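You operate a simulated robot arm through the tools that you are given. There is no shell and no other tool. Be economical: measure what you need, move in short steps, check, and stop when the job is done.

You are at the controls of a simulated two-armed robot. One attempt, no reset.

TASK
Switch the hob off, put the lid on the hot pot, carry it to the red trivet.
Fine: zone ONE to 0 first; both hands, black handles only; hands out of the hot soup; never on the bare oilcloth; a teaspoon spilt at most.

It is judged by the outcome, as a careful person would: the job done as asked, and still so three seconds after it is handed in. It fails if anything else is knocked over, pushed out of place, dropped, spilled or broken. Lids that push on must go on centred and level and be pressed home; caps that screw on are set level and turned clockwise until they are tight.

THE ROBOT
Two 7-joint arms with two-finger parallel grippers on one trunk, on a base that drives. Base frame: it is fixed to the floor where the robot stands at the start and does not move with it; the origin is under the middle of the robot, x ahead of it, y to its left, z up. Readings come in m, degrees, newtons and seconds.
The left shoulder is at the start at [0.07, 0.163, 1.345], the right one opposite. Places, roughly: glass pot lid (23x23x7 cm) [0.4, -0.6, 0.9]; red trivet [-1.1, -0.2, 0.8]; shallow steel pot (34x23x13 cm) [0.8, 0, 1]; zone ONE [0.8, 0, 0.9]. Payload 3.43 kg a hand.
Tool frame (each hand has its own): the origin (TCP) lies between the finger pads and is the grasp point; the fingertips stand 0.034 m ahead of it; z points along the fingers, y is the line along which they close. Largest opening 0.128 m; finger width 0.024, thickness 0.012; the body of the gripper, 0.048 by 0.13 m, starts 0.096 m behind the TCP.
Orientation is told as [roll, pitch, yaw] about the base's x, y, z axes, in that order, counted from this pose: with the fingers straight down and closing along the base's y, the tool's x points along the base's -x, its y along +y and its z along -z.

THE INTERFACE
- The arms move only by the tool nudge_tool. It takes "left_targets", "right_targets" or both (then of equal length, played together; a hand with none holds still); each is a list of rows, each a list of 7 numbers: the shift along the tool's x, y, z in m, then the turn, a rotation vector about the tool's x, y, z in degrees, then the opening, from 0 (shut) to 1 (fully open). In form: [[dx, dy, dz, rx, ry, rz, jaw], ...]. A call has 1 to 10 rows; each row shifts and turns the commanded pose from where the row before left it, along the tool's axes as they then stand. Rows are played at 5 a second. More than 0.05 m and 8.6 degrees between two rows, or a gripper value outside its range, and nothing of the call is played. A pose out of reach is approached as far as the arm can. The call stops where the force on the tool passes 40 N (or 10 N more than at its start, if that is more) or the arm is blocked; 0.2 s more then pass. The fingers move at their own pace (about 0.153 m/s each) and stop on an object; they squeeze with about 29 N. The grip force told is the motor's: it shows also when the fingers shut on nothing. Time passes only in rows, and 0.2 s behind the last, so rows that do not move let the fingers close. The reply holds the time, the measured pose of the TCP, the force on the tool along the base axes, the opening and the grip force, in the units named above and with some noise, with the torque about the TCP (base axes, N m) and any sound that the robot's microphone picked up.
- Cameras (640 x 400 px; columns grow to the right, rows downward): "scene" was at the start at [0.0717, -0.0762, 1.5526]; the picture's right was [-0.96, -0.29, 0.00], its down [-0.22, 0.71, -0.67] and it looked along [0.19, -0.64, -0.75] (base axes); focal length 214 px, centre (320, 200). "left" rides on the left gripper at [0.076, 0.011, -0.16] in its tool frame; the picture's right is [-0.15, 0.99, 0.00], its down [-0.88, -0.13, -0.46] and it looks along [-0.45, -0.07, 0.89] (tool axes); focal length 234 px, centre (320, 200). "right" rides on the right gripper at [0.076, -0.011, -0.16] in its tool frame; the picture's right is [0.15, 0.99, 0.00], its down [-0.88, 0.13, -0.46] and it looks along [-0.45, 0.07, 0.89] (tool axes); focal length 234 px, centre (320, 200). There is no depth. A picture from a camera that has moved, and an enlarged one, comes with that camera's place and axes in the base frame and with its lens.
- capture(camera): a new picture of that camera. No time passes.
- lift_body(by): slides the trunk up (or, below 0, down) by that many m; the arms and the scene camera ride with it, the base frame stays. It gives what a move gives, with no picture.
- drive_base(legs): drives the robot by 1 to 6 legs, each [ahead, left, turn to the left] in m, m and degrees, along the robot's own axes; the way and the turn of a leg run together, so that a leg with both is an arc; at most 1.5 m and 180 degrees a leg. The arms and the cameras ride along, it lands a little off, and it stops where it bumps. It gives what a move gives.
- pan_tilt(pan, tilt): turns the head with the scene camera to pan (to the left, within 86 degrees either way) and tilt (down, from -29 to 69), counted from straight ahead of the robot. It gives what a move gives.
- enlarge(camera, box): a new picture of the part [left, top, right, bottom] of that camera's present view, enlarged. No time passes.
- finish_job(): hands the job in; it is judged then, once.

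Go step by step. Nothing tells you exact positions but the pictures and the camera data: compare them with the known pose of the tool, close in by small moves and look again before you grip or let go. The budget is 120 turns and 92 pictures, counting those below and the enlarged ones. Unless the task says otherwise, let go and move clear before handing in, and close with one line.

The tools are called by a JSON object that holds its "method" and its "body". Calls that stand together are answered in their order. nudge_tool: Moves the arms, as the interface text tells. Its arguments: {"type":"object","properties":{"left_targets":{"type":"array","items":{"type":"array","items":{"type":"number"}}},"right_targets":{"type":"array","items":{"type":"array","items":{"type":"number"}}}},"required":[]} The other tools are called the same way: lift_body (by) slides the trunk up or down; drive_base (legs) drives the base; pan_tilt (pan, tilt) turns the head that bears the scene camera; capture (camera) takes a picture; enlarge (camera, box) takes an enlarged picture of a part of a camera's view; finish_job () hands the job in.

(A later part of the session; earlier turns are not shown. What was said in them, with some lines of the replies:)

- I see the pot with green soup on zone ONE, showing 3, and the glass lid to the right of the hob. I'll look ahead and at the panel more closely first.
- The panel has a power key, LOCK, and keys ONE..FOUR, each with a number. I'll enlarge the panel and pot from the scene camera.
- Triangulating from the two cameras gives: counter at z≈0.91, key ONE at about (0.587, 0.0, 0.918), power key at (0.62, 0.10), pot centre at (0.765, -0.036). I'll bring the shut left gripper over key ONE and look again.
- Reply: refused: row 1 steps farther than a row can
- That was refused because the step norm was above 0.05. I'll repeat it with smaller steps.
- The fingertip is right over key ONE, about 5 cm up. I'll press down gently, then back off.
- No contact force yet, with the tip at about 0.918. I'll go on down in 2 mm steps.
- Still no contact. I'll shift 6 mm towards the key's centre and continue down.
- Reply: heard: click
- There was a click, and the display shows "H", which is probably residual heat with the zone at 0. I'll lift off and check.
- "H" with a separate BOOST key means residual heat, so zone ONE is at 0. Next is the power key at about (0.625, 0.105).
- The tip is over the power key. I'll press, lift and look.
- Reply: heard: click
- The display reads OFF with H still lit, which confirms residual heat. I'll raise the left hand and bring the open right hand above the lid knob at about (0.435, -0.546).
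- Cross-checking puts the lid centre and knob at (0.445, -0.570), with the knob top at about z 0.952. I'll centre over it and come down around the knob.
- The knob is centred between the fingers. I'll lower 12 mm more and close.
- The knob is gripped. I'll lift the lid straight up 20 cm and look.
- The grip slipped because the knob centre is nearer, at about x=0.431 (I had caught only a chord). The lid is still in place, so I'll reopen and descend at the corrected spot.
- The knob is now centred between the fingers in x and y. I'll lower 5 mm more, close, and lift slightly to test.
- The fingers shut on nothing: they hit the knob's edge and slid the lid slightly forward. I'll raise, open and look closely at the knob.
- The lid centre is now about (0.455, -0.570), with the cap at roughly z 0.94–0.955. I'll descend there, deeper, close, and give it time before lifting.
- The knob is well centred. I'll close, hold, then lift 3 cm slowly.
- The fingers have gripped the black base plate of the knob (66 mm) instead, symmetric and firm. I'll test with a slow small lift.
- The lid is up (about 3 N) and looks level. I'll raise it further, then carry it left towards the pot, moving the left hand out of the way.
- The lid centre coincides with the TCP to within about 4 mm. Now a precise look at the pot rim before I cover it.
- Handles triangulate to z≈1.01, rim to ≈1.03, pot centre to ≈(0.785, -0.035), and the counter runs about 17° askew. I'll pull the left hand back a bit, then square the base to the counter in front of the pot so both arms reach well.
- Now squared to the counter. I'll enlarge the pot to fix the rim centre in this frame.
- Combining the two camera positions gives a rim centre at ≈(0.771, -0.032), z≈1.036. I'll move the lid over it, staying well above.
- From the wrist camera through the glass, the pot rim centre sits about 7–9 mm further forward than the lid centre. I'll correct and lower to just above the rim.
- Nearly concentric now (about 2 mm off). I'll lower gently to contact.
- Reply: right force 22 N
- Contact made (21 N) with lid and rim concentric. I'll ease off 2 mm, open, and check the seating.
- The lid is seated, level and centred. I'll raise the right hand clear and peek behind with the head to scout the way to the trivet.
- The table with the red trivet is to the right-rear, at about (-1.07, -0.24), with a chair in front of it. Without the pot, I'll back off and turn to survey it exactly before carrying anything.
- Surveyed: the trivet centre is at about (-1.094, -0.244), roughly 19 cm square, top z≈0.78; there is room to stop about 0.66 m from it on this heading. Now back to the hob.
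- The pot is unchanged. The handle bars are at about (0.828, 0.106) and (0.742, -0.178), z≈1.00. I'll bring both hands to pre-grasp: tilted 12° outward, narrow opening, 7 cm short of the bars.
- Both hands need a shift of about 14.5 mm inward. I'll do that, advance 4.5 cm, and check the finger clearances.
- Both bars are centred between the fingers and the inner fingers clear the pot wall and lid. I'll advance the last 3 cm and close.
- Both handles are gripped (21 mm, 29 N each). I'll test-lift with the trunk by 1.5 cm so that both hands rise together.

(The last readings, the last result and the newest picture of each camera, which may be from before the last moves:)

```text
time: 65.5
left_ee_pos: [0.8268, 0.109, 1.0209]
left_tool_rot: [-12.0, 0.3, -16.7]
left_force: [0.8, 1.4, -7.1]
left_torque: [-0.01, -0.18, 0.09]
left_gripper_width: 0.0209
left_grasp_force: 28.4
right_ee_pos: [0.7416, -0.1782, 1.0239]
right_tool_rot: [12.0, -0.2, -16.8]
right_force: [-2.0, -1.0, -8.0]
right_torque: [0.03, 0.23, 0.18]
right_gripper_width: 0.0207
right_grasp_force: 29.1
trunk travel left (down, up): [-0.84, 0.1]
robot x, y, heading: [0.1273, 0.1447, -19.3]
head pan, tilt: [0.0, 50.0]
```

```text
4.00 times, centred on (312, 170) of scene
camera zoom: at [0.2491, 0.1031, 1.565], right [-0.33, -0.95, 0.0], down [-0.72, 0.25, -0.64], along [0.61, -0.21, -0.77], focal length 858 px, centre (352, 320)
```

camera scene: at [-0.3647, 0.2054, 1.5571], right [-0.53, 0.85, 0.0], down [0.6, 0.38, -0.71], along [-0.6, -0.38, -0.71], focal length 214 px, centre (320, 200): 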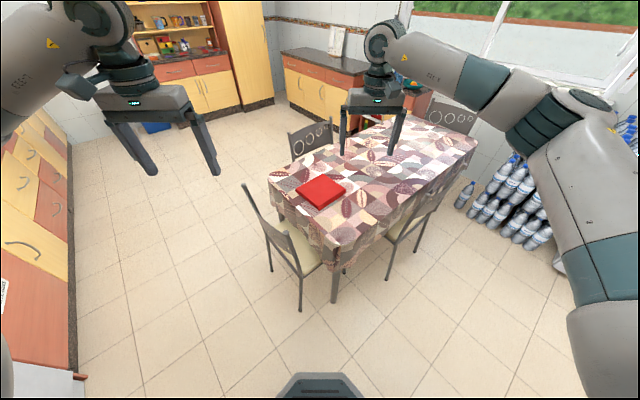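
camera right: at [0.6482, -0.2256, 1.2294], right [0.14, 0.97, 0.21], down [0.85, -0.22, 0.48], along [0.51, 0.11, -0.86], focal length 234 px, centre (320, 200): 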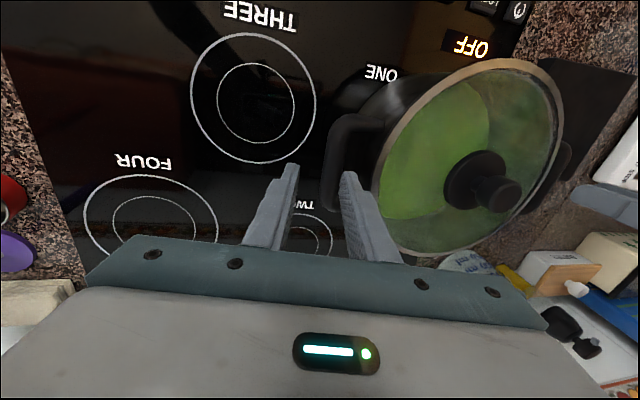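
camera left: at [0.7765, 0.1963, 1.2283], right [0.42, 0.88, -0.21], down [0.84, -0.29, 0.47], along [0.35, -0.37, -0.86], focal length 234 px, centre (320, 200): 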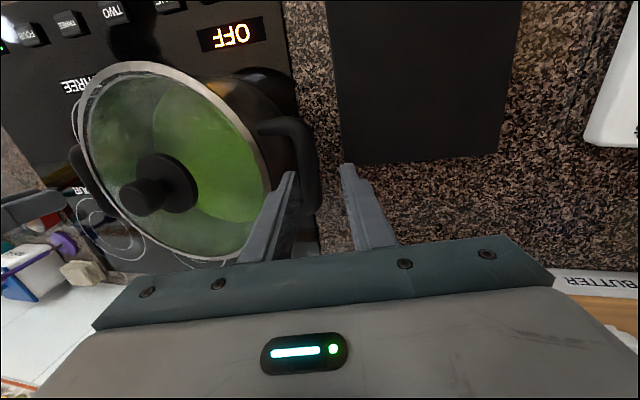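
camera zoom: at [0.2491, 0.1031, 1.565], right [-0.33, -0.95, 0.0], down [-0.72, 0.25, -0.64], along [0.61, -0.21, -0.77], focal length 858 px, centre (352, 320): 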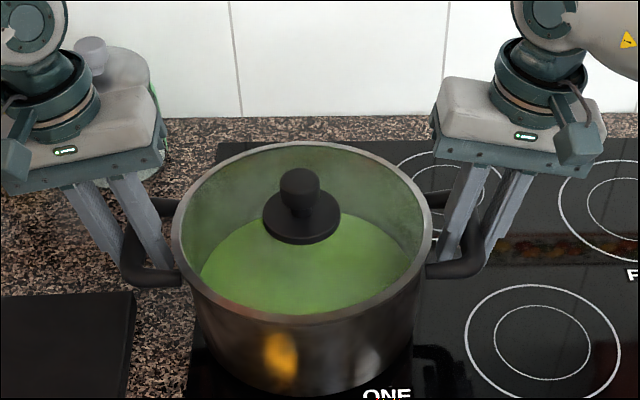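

The pot is lifted cleanly (about 8 N per hand). I'll lift 7 cm more, then back off from the hob.

{"method": "lift_body", "body": {"by": 0.07}}

{"method": "drive_base", "body": {"legs": [[-0.1, 0, 0], [-0.32, 0, 0]]}}

{"method": "capture", "body": {"camera": "scene"}}

```text
time: 66.6
left_ee_pos: [0.8273, 0.1085, 1.0914]
left_tool_rot: [-12.0, 0.4, -16.9]
left_force: [1.4, 2.2, -7.0]
left_torque: [-0.05, -0.17, 0.12]
left_gripper_width: 0.021
left_grasp_force: 29.0
right_ee_pos: [0.7422, -0.1779, 1.093]
right_tool_rot: [12.1, -0.1, -16.9]
right_force: [-1.8, -2.0, -6.2]
right_torque: [0.09, 0.21, 0.18]
right_gripper_width: 0.0207
right_grasp_force: 29.2
trunk travel left (down, up): [-0.91, 0.03]
robot x, y, heading: [0.1295, 0.1479, -19.0]
head pan, tilt: [0.0, 50.0]
```

```text
time: 69.4
left_ee_pos: [0.4416, 0.2435, 1.0892]
left_tool_rot: [-12.0, 0.4, -16.4]
left_force: [2.0, 4.3, -7.3]
left_torque: [0.0, 0.13, 0.0]
left_gripper_width: 0.0211
left_grasp_force: 29.0
right_ee_pos: [0.3574, -0.0425, 1.0911]
right_tool_rot: [12.0, 0.0, -16.5]
right_force: [-1.0, -4.8, -6.8]
right_torque: [0.03, -0.03, 0.13]
right_gripper_width: 0.021
right_grasp_force: 29.0
trunk travel left (down, up): [-0.91, 0.03]
robot x, y, heading: [-0.257, 0.2751, -18.7]
head pan, tilt: [0.0, 50.0]
```

```text
22 pictures are left
camera scene: at [-0.1354, 0.2352, 1.6346], right [-0.32, -0.95, 0.0], down [-0.73, 0.25, -0.64], along [0.61, -0.2, -0.77], focal length 214 px, centre (320, 200)
```

scene: 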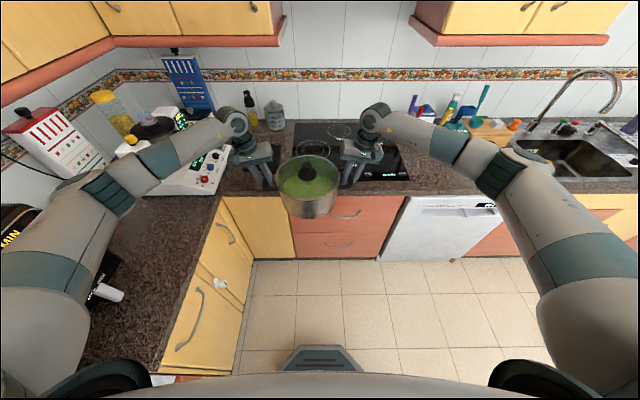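

Carrying well. The left elbow hangs over the left counter, so I'll sidestep right first for clearance, then turn toward the table.

{"method": "drive_base", "body": {"legs": [[-0.05, -0.18, 0], [0, 0, -65], [0, 0, -64.3]]}}

{"method": "capture", "body": {"camera": "scene"}}

```text
time: 76.7
left_ee_pos: [-0.8526, -0.3779, 1.0909]
left_tool_rot: [-12.0, 0.2, -148.1]
left_force: [1.0, -0.2, -7.0]
left_torque: [0.07, -0.03, 0.0]
left_gripper_width: 0.0209
left_grasp_force: 29.4
right_ee_pos: [-1.0121, -0.1253, 1.0938]
right_tool_rot: [12.1, -0.1, -148.1]
right_force: [-0.8, 0.6, -6.5]
right_torque: [0.04, 0.05, 0.08]
right_gripper_width: 0.0209
right_grasp_force: 29.3
trunk travel left (down, up): [-0.91, 0.03]
robot x, y, heading: [-0.3654, 0.1243, -149.9]
head pan, tilt: [0.0, 50.0]
```

```text
21 pictures are left
camera scene: at [-0.4783, 0.0575, 1.6349], right [-0.5, 0.87, 0.0], down [0.67, 0.38, -0.64], along [-0.56, -0.32, -0.77], focal length 214 px, centre (320, 200)
```

scene: 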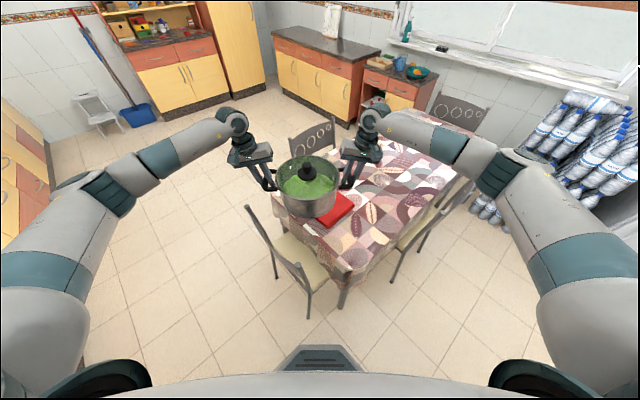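

{"method": "enlarge", "body": {"camera": "scene", "box": [264, 140, 392, 220]}}

```text
5.00 times, centred on (328, 180) of scene
camera zoom: at [-0.4783, 0.0575, 1.6349], right [-0.5, 0.87, 0.0], down [0.67, 0.38, -0.64], along [-0.56, -0.32, -0.77], focal length 1072 px, centre (280, 300)
```

zoom: 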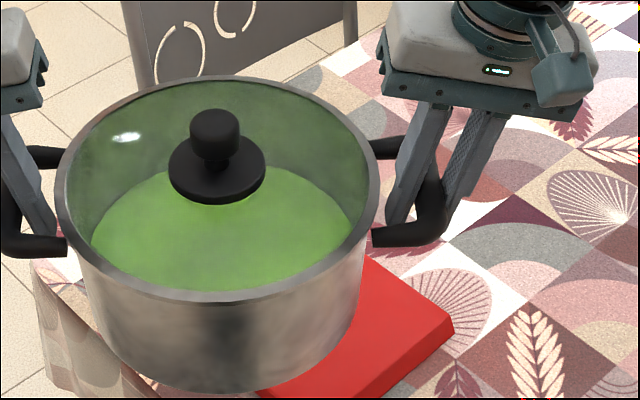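

The trivet's right corner matches the survey within 8 mm, so its centre is ≈(-1.090, -0.246). I'll drive the remaining 13 cm ahead and 8.5 cm right.

{"method": "drive_base", "body": {"legs": [[0, -0.084, 0], [0.133, 0, 0]]}}

{"method": "capture", "body": {"camera": "scene"}}

{"method": "capture", "body": {"camera": "left"}}

{"method": "capture", "body": {"camera": "right"}}

```text
time: 78.7
left_ee_pos: [-1.0098, -0.3685, 1.092]
left_tool_rot: [-12.0, 0.3, -148.0]
left_force: [-1.4, -0.1, -6.8]
left_torque: [0.04, -0.08, 0.11]
left_gripper_width: 0.021
left_grasp_force: 29.4
right_ee_pos: [-1.17, -0.1152, 1.0955]
right_tool_rot: [12.1, -0.2, -148.1]
right_force: [1.0, -0.2, -6.8]
right_torque: [-0.11, 0.05, 0.12]
right_gripper_width: 0.0208
right_grasp_force: 29.1
trunk travel left (down, up): [-0.91, 0.03]
robot x, y, heading: [-0.5255, 0.1283, -150.3]
head pan, tilt: [0.0, 50.0]
```

```text
19 pictures are left
camera scene: at [-0.6356, 0.0682, 1.6353], right [-0.5, 0.87, 0.0], down [0.67, 0.38, -0.64], along [-0.56, -0.32, -0.77], focal length 214 px, centre (320, 200)
```

scene: 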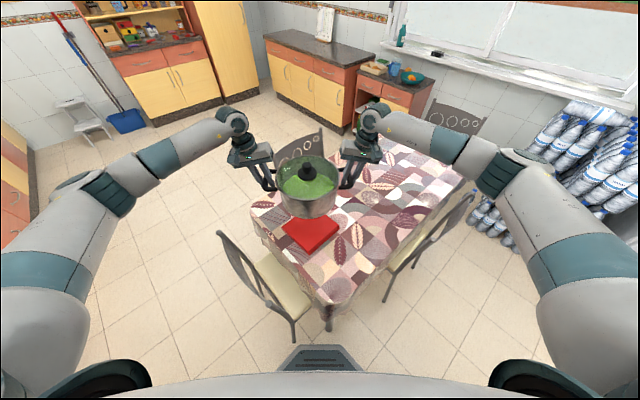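

```text
18 pictures are left
camera left: at [-0.9234, -0.3677, 1.247], right [0.39, -0.9, -0.2], down [-0.77, -0.44, 0.47], along [-0.51, -0.03, -0.86], focal length 234 px, centre (320, 200)
```

left: 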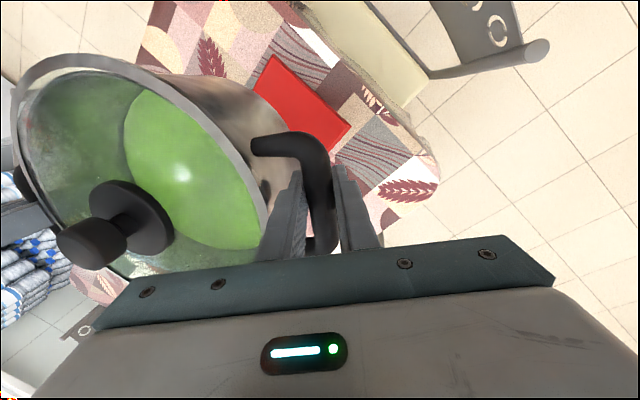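

```text
17 pictures are left
camera right: at [-1.1296, -0.0371, 1.2474], right [0.64, -0.74, 0.21], down [-0.73, -0.49, 0.48], along [-0.25, -0.45, -0.85], focal length 234 px, centre (320, 200)
```

right: 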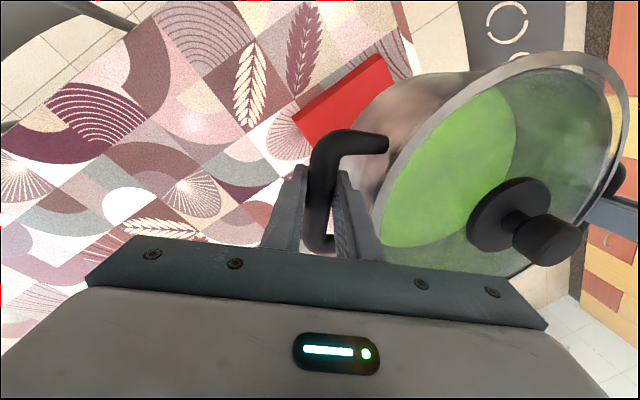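

The pot mid-point is at (-1.090, -0.242), over the trivet centre. I'll lower 12 cm and check the alignment closely.

{"method": "lift_body", "body": {"by": -0.12}}

{"method": "enlarge", "body": {"camera": "scene", "box": [248, 140, 392, 230]}}

{"method": "capture", "body": {"camera": "left"}}

{"method": "capture", "body": {"camera": "right"}}

```text
time: 80.2
left_ee_pos: [-1.0114, -0.3711, 0.9702]
left_tool_rot: [-12.0, 0.3, -147.9]
left_force: [-1.9, 0.0, -6.8]
left_torque: [0.02, -0.1, 0.06]
left_gripper_width: 0.0209
left_grasp_force: 29.4
right_ee_pos: [-1.172, -0.1174, 0.9741]
right_tool_rot: [12.1, 0.0, -148.1]
right_force: [0.9, -0.7, -7.0]
right_torque: [0.01, 0.02, 0.08]
right_gripper_width: 0.021
right_grasp_force: 29.5
trunk travel left (down, up): [-0.79, 0.15]
robot x, y, heading: [-0.5253, 0.1353, -150.4]
head pan, tilt: [0.0, 50.0]
```

```text
4.44 times, centred on (320, 185) of scene
camera zoom: at [-0.6365, 0.0649, 1.515], right [-0.5, 0.87, 0.0], down [0.67, 0.38, -0.64], along [-0.56, -0.32, -0.77], focal length 953 px, centre (320, 267)
```

zoom: 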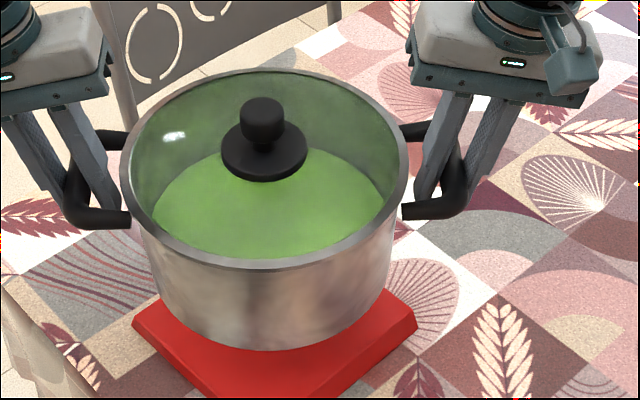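

```text
15 pictures are left
camera left: at [-0.924, -0.3702, 1.1256], right [0.39, -0.9, -0.21], down [-0.77, -0.44, 0.47], along [-0.51, -0.02, -0.86], focal length 234 px, centre (320, 200)
```

left: 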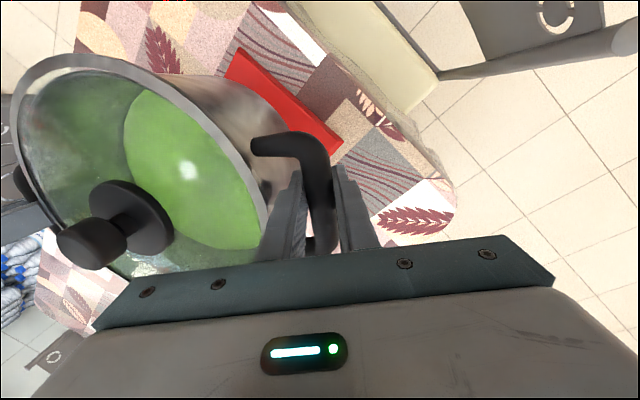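

```text
14 pictures are left
camera right: at [-1.1302, -0.0396, 1.1266], right [0.64, -0.74, 0.2], down [-0.73, -0.49, 0.48], along [-0.25, -0.45, -0.86], focal length 234 px, centre (320, 200)
```

right: 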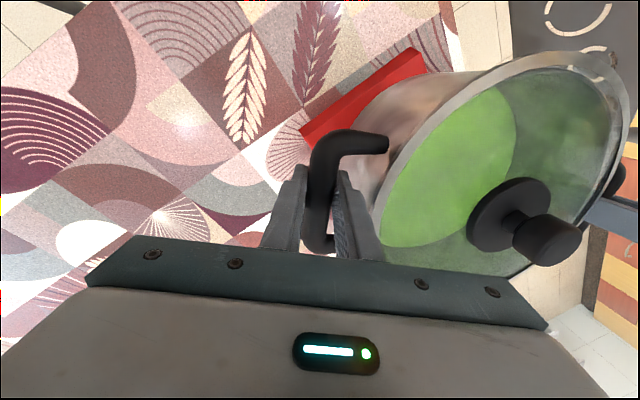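

The pot is within about 2 mm of the trivet centre. I'll lower in stages, watching the force.

{"method": "lift_body", "body": {"by": -0.07}}

{"method": "enlarge", "body": {"camera": "scene", "box": [248, 150, 392, 240]}}

```text
time: 81.3
left_ee_pos: [-1.0124, -0.3712, 0.9002]
left_tool_rot: [-12.0, 0.3, -148.0]
left_force: [-0.9, 0.7, -6.6]
left_torque: [-0.02, 0.02, 0.04]
left_gripper_width: 0.0209
left_grasp_force: 28.6
right_ee_pos: [-1.17, -0.1175, 0.9024]
right_tool_rot: [12.0, -0.1, -148.2]
right_force: [0.3, 0.2, -6.5]
right_torque: [0.03, -0.04, 0.09]
right_gripper_width: 0.0208
right_grasp_force: 29.3
trunk travel left (down, up): [-0.72, 0.22]
robot x, y, heading: [-0.5197, 0.131, -150.2]
head pan, tilt: [0.0, 50.0]
```

```text
4.44 times, centred on (320, 195) of scene
camera zoom: at [-0.6365, 0.065, 1.445], right [-0.5, 0.87, 0.0], down [0.67, 0.38, -0.64], along [-0.56, -0.32, -0.77], focal length 953 px, centre (320, 222)
```

zoom: 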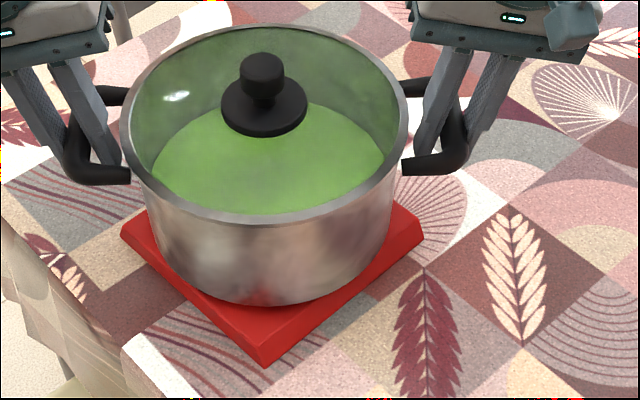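

Nicely centred and nearly down. Small steps now.

{"method": "lift_body", "body": {"by": -0.01}}

{"method": "lift_body", "body": {"by": -0.004}}

```text
time: 81.9
left_ee_pos: [-1.0114, -0.3697, 0.8896]
left_tool_rot: [-12.1, 0.3, -148.1]
left_force: [-1.3, 0.1, -6.6]
left_torque: [-0.06, -0.02, 0.05]
left_gripper_width: 0.0211
left_grasp_force: 29.2
right_ee_pos: [-1.1707, -0.1182, 0.8929]
right_tool_rot: [11.9, -0.1, -148.1]
right_force: [0.4, 0.7, -7.8]
right_torque: [0.07, -0.05, 0.08]
right_gripper_width: 0.021
right_grasp_force: 29.3
trunk travel left (down, up): [-0.71, 0.23]
robot x, y, heading: [-0.5245, 0.1315, -150.2]
head pan, tilt: [0.0, 50.0]
```

```text
time: 82.4
left_ee_pos: [-1.0115, -0.3705, 0.8886]
left_tool_rot: [-12.0, 0.4, -147.9]
left_force: [0.3, -0.5, -3.0]
left_torque: [-0.05, 0.11, 0.04]
left_gripper_width: 0.021
left_grasp_force: 28.7
right_ee_pos: [-1.1703, -0.1179, 0.8893]
right_tool_rot: [12.0, -0.2, -148.1]
right_force: [0.9, -0.3, -4.4]
right_torque: [-0.11, 0.21, 0.04]
right_gripper_width: 0.0209
right_grasp_force: 29.0
trunk travel left (down, up): [-0.706, 0.234]
robot x, y, heading: [-0.5198, 0.1258, -150.3]
head pan, tilt: [0.0, 50.0]
```

Contact begins: the load is down to 3–4 N per hand. A couple of millimetres more.

{"method": "lift_body", "body": {"by": -0.002}}

{"method": "enlarge", "body": {"camera": "scene", "box": [248, 150, 392, 240]}}

```text
time: 82.9
left_ee_pos: [-1.0114, -0.3707, 0.8871]
left_tool_rot: [-12.0, 0.1, -148.1]
left_force: [-1.6, -3.8, 7.7]
left_torque: [0.43, -0.68, -0.19]
left_gripper_width: 0.0208
left_grasp_force: 28.7
right_ee_pos: [-1.1705, -0.1181, 0.89]
right_tool_rot: [12.0, -0.3, -148.1]
right_force: [-3.6, -0.4, 5.7]
right_torque: [0.37, -0.55, 0.25]
right_gripper_width: 0.0211
right_grasp_force: 29.1
trunk travel left (down, up): [-0.704, 0.236]
robot x, y, heading: [-0.5235, 0.1289, -150.2]
head pan, tilt: [0.0, 50.0]
```

```text
4.44 times, centred on (320, 195) of scene
camera zoom: at [-0.635, 0.0661, 1.4295], right [-0.5, 0.87, 0.0], down [0.67, 0.38, -0.64], along [-0.56, -0.32, -0.77], focal length 953 px, centre (320, 222)
```

zoom: 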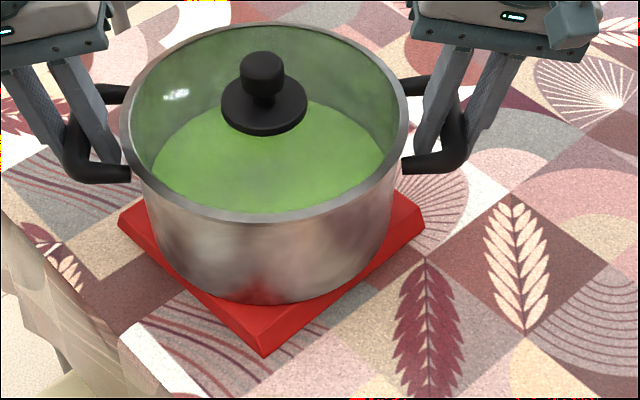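

The pot is resting on the trivet. I'll open both grippers slightly and withdraw back along the fingers.

{"method": "nudge_tool", "body": {"left_targets": [[0, 0, 0, 0, 0, 0, 0.28], [0, 0, 0, 0, 0, 0, 0.28], [0, 0, -0.02, 0, 0, 0, 0.28], [0, 0, -0.03, 0, 0, 0, 0.28], [0, 0, -0.04, 0, 0, 0, 0.28], [0, 0, -0.045, 0, 0, 0, 0.28]], "right_targets": [[0, 0, 0, 0, 0, 0, 0.28], [0, 0, 0, 0, 0, 0, 0.28], [0, 0, -0.02, 0, 0, 0, 0.28], [0, 0, -0.03, 0, 0, 0, 0.28], [0, 0, -0.04, 0, 0, 0, 0.28], [0, 0, -0.045, 0, 0, 0, 0.28]]}}

{"method": "capture", "body": {"camera": "scene"}}

{"method": "enlarge", "body": {"camera": "scene", "box": [248, 150, 392, 240]}}

```text
time: 84.3
left_ee_pos: [-0.994, -0.3923, 1.0217]
left_tool_rot: [-12.0, 0.1, -148.0]
left_force: [0.4, -0.5, 0.1]
left_torque: [0.0, 0.02, 0.0]
left_gripper_width: 0.0359
left_grasp_force: 0.0
right_ee_pos: [-1.1822, -0.0913, 1.0216]
right_tool_rot: [12.0, -0.3, -148.1]
right_force: [0.2, 0.4, -0.5]
right_torque: [-0.03, 0.01, 0.01]
right_gripper_width: 0.0355
right_grasp_force: 0.1
trunk travel left (down, up): [-0.704, 0.236]
robot x, y, heading: [-0.5225, 0.1278, -150.3]
head pan, tilt: [0.0, 50.0]
```

```text
11 pictures are left
camera scene: at [-0.6336, 0.0669, 1.4292], right [-0.5, 0.87, 0.0], down [0.66, 0.38, -0.64], along [-0.56, -0.32, -0.77], focal length 214 px, centre (320, 200)
```

scene: 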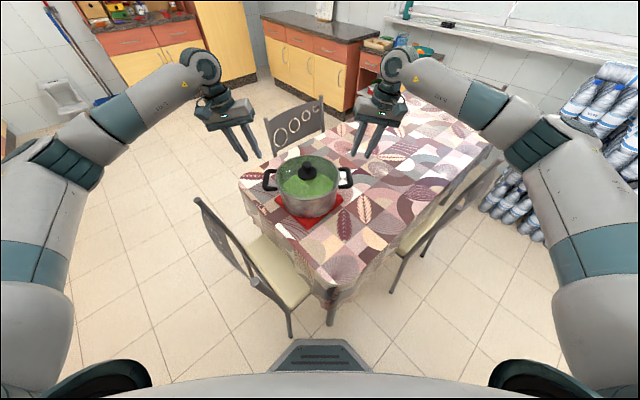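

```text
4.44 times, centred on (320, 195) of scene
camera zoom: at [-0.6336, 0.0669, 1.4292], right [-0.5, 0.87, 0.0], down [0.66, 0.38, -0.64], along [-0.56, -0.32, -0.77], focal length 953 px, centre (320, 222)
```

zoom: 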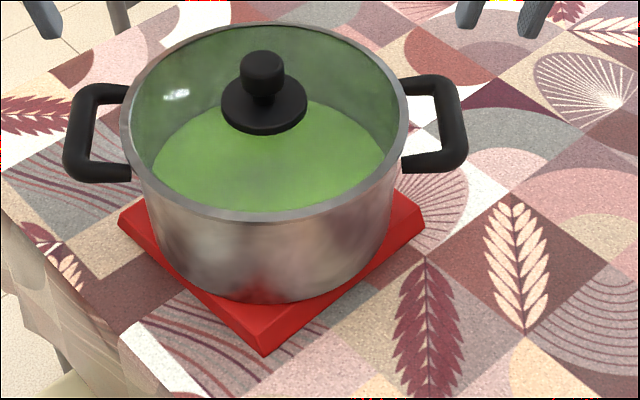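

The pot stands level and centred on the red trivet with its lid on, the hob is off, and both hands are clear. I'm handing in.

{"method": "finish_job", "body": {}}

```text
The job is handed in.
```

The job is handed in. Zone ONE was set to 0 first (it now shows H for residual heat), then the hob was switched off. The lid is on, and the pot was carried by both black handles and now sits centred on the red trivet. I saw no spills. While getting hold of the lid knob I slid the lid about 1 cm along the counter before lifting it.
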